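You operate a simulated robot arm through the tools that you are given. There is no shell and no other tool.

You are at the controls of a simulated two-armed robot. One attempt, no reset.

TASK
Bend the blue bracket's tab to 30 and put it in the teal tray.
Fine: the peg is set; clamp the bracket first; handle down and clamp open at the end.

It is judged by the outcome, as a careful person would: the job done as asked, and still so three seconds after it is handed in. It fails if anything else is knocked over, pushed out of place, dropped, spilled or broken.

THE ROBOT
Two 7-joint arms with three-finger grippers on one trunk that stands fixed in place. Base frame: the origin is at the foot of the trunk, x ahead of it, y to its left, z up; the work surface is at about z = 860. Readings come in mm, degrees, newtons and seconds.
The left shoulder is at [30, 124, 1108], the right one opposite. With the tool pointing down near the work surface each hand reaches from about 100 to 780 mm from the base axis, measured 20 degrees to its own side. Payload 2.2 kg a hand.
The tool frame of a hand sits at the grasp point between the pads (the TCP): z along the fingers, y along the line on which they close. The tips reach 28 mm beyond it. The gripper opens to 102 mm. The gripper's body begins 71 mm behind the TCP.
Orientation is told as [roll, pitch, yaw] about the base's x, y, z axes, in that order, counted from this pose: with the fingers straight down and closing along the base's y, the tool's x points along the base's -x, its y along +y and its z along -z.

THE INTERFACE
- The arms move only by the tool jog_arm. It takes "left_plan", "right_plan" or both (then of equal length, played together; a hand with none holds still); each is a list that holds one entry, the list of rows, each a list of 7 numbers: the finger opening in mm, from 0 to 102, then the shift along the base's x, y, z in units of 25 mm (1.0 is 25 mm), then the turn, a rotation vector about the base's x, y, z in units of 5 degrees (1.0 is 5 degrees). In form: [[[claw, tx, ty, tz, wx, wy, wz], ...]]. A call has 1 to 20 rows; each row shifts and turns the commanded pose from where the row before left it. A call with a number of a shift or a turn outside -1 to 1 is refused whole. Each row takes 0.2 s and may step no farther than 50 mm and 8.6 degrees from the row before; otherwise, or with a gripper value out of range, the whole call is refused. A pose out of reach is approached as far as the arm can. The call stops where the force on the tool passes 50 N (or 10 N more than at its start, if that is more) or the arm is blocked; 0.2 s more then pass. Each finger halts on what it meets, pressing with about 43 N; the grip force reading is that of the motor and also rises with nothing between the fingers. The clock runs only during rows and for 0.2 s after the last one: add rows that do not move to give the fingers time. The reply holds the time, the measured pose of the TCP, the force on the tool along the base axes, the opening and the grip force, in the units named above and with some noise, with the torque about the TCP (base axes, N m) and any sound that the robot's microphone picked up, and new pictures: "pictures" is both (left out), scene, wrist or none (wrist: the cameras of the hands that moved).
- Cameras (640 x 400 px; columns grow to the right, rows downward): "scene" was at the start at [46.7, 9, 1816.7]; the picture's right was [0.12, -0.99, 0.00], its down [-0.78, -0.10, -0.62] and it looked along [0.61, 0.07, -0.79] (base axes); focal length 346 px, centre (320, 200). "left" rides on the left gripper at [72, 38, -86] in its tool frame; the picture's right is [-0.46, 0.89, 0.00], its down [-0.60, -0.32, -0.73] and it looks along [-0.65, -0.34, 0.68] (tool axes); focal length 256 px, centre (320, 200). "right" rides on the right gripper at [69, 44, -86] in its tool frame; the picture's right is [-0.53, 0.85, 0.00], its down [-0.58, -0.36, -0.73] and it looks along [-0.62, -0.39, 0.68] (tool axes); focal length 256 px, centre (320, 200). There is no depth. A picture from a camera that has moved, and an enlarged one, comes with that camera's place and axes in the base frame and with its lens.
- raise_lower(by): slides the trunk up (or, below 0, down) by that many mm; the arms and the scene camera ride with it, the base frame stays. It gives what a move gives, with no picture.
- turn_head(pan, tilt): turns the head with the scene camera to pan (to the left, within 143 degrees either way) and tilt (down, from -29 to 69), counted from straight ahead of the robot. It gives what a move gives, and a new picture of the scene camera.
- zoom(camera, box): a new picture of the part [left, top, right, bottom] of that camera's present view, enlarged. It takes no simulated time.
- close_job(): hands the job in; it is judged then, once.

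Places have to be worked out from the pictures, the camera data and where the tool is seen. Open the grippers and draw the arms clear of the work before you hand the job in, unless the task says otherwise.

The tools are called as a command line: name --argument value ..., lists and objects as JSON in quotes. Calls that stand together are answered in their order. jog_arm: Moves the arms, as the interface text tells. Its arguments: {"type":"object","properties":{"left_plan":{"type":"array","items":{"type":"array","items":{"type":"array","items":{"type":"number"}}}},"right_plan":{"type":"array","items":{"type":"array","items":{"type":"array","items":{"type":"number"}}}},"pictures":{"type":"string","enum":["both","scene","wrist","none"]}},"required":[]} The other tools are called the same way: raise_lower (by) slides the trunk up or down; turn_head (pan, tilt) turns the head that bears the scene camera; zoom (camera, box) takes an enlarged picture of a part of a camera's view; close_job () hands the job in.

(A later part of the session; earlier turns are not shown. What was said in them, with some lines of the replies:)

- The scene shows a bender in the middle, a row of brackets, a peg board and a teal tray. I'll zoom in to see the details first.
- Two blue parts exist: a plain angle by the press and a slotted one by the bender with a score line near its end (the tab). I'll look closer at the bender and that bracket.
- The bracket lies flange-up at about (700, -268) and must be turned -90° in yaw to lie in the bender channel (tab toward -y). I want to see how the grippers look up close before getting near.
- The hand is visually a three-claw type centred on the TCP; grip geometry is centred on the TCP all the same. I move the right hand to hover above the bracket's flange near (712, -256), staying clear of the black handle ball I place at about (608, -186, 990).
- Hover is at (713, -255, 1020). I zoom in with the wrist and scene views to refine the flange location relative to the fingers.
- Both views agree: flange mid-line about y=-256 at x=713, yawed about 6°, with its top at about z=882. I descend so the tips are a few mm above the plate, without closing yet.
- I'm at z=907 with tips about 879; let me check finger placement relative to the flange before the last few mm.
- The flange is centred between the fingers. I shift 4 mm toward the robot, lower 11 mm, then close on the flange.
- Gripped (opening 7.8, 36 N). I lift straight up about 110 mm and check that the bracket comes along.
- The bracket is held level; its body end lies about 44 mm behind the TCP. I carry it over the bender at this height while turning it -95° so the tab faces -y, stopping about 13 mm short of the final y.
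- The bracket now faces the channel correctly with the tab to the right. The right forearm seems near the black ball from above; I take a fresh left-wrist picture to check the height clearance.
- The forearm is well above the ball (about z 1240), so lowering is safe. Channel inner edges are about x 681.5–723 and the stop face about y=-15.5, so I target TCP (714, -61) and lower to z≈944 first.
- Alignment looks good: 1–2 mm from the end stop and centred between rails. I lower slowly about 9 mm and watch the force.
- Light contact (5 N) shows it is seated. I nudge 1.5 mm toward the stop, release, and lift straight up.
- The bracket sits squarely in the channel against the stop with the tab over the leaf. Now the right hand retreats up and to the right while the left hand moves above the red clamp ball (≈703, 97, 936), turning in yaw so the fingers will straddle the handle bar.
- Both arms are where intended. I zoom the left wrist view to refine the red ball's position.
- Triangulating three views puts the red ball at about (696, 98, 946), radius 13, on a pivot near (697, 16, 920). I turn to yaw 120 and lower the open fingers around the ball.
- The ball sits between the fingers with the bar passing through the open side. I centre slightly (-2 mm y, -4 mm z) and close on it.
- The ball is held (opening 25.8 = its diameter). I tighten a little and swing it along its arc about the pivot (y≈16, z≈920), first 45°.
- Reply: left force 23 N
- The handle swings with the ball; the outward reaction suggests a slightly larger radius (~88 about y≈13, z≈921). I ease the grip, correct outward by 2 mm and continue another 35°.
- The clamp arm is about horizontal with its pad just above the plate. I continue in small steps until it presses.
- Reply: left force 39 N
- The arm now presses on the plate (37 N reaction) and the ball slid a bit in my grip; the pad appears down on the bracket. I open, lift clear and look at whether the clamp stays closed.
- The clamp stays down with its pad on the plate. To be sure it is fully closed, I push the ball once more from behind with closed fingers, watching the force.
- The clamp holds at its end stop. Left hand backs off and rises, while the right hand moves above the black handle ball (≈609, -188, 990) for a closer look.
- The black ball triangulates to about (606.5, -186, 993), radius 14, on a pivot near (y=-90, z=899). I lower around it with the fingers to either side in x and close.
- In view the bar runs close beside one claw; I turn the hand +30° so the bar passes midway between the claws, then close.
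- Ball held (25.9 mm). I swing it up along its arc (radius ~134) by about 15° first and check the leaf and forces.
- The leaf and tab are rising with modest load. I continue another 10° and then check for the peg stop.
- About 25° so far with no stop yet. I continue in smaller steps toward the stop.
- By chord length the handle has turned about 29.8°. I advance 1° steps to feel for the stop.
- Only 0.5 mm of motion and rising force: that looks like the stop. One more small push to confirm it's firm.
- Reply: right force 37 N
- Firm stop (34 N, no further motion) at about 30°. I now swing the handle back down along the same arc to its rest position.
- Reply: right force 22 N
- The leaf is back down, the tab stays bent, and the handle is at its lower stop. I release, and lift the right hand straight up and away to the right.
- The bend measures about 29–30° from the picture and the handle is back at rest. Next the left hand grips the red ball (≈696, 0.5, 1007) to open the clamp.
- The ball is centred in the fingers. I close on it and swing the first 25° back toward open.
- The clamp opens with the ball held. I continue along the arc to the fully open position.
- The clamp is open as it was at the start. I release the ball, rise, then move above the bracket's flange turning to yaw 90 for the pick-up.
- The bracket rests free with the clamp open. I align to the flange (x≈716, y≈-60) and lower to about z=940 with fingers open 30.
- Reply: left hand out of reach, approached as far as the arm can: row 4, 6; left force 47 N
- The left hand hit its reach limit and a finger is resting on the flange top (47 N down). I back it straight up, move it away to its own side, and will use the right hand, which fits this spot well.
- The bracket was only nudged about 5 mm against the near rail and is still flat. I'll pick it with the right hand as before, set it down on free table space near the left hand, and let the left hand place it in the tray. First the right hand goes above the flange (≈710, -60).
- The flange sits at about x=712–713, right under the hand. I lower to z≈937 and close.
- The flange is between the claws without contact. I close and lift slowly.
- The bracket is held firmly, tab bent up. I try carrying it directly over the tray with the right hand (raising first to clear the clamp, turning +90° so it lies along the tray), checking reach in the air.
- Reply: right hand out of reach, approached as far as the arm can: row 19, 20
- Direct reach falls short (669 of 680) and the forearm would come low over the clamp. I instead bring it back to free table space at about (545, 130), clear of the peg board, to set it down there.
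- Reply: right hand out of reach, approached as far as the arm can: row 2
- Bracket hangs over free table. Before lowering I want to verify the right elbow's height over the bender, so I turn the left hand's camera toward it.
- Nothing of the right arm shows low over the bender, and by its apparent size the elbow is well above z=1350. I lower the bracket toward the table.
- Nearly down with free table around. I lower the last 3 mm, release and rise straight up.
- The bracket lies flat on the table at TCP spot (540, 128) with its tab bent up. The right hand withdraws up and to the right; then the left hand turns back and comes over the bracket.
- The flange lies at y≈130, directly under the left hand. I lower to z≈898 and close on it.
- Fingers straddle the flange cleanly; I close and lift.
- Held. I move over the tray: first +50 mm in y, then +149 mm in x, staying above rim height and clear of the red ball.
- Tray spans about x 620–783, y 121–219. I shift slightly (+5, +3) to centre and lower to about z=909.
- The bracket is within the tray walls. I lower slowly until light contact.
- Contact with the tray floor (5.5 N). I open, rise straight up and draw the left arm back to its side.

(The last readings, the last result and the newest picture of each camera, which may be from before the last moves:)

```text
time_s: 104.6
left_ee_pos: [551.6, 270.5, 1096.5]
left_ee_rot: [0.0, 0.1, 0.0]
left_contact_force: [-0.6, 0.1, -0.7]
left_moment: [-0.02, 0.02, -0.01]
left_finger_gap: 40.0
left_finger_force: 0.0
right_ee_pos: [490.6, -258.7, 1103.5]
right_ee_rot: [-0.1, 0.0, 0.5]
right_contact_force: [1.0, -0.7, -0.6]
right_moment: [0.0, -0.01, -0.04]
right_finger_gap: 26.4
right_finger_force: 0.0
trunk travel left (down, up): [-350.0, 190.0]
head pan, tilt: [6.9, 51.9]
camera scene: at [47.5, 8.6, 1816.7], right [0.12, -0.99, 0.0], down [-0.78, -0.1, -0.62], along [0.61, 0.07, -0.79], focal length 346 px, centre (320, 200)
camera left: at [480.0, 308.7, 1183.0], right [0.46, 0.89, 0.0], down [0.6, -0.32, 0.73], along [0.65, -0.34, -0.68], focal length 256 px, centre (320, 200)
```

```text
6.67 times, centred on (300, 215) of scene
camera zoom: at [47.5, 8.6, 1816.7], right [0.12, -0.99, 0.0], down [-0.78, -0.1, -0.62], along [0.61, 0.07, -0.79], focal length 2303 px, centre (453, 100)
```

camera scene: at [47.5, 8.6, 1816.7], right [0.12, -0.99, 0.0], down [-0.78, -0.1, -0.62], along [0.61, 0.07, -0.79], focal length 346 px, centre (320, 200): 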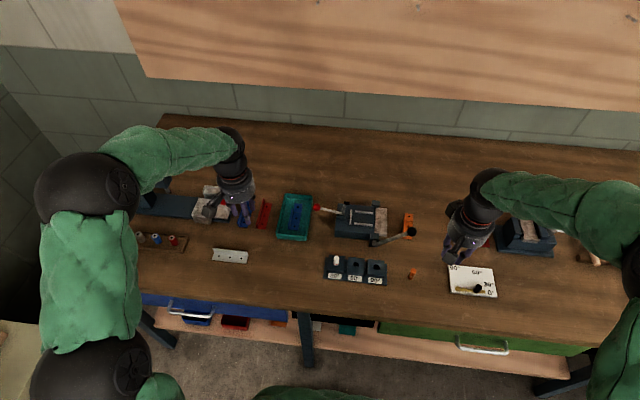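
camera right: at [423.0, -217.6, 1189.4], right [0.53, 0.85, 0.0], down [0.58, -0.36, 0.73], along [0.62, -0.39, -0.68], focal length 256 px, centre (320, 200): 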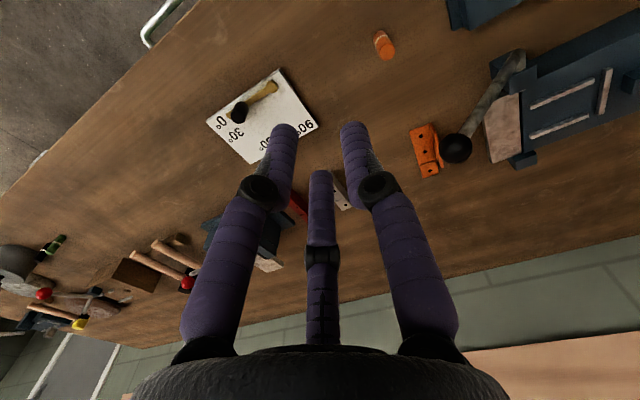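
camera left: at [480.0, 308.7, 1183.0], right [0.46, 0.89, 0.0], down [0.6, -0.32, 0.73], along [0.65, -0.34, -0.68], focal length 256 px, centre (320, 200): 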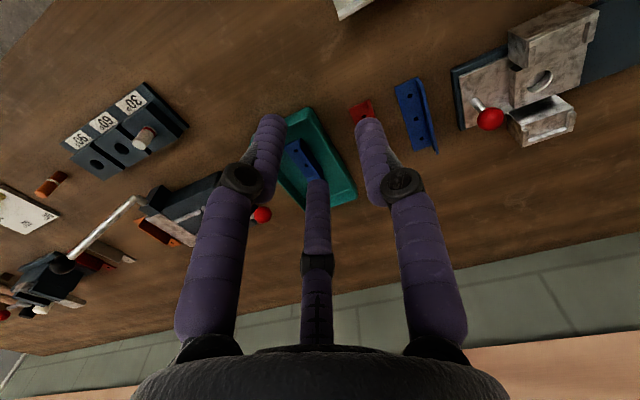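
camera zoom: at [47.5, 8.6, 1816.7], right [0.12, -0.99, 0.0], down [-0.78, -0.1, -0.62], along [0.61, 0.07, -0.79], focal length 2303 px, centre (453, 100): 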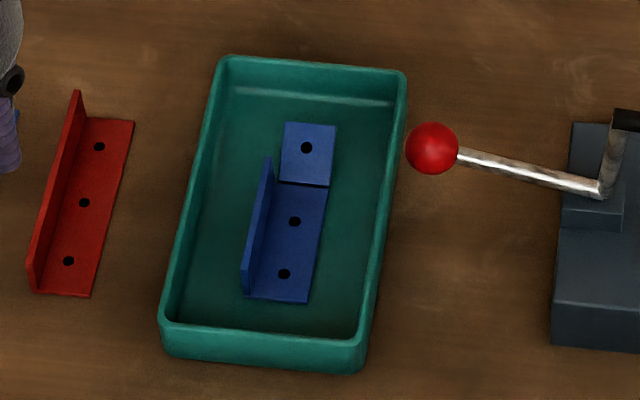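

The bent bracket lies flat in the teal tray, the handle is down, the clamp is open, and nothing else has moved. I open both grippers and raise the arms a bit further clear before handing in.

jog_arm --left_plan '[[[60, -0.3, 0.2, 0.9, 0, 0, 0], [80, -0.3, 0.2, 0.9, 0, 0, 0], [80, 0, 0, 0.9, 0, 0, 0], [80, 0, 0, 0.5, 0, 0, 0], [80, 0, 0, 0, 0, 0, 0]]]' --right_plan '[[[60, 0, 0, 0.9, 0, 0, 0], [80, 0, 0, 0.9, 0, 0, 0], [80, 0, 0, 0.9, 0, 0, 0], [80, 0, 0, 0.5, 0, 0, 0], [80, 0, 0, 0, 0, 0, 0]]]' --pictures "scene"

zoom --camera "scene" --box '[260, 180, 430, 280]'

```text
time_s: 105.8
left_ee_pos: [536.3, 278.9, 1177.6]
left_ee_rot: [0.0, 0.0, 0.0]
left_contact_force: [-0.5, -0.1, 0.2]
left_moment: [-0.01, 0.03, 0.03]
left_finger_gap: 80.0
left_finger_force: 0.0
right_ee_pos: [490.4, -259.6, 1183.6]
right_ee_rot: [0.1, 0.1, 0.5]
right_contact_force: [-0.6, 0.3, 0.0]
right_moment: [0.02, 0.01, 0.01]
right_finger_gap: 80.0
right_finger_force: 0.0
trunk travel left (down, up): [-350.0, 190.0]
head pan, tilt: [6.9, 51.9]
camera scene: at [46.9, 9.0, 1816.7], right [0.12, -0.99, 0.0], down [-0.78, -0.1, -0.62], along [0.61, 0.07, -0.79], focal length 346 px, centre (320, 200)
```

scene: 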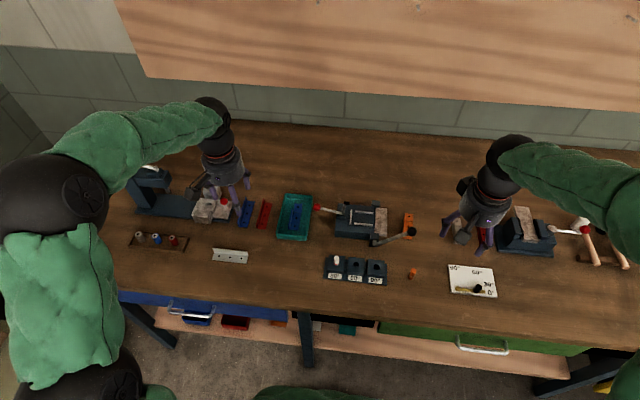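

```text
3.76 times, centred on (345, 230) of scene
camera zoom: at [46.9, 9.0, 1816.7], right [0.12, -0.99, 0.0], down [-0.78, -0.1, -0.62], along [0.61, 0.07, -0.79], focal length 1301 px, centre (226, 87)
```

zoom: 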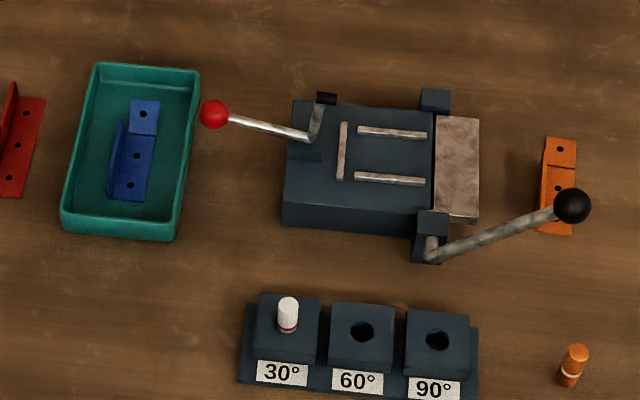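

Everything is in its final state: bracket bent to the 30° stop and in the teal tray, handle down, clamp open, arms clear. I hand the job in.

close_job

```text
The job is handed in.
```

I clamped the blue bracket, bent its tab to the 30° stop and put it in the teal tray, then handed the job in. The handle is down, the clamp is open, both grippers are open and the arms are clear.

- **Bend angle:** the handle came up against a firm stop with the peg in the 30° hole. Measured from the scene picture, the tab sits at about 29°, give or take a few degrees. I did not check it against the angle gauge.
- **Which bracket:** there are two blue parts on the bench. I used the one next to the bender, which has the score line for the tab, not the plain angle by the press.
- **Contact with the bracket:** after the bend, the left hand ran out of reach and pressed on the top of the flange with about 47 N. That slid the bracket about 5 mm against the near rail. It stayed flat, and I saw no change to the bend.
- **Hand-off:** the right hand could not reach the tray, so it set the bracket down on free table space and the left hand finished the placement.

Nothing else on the bench appeared to have moved in the final pictures.
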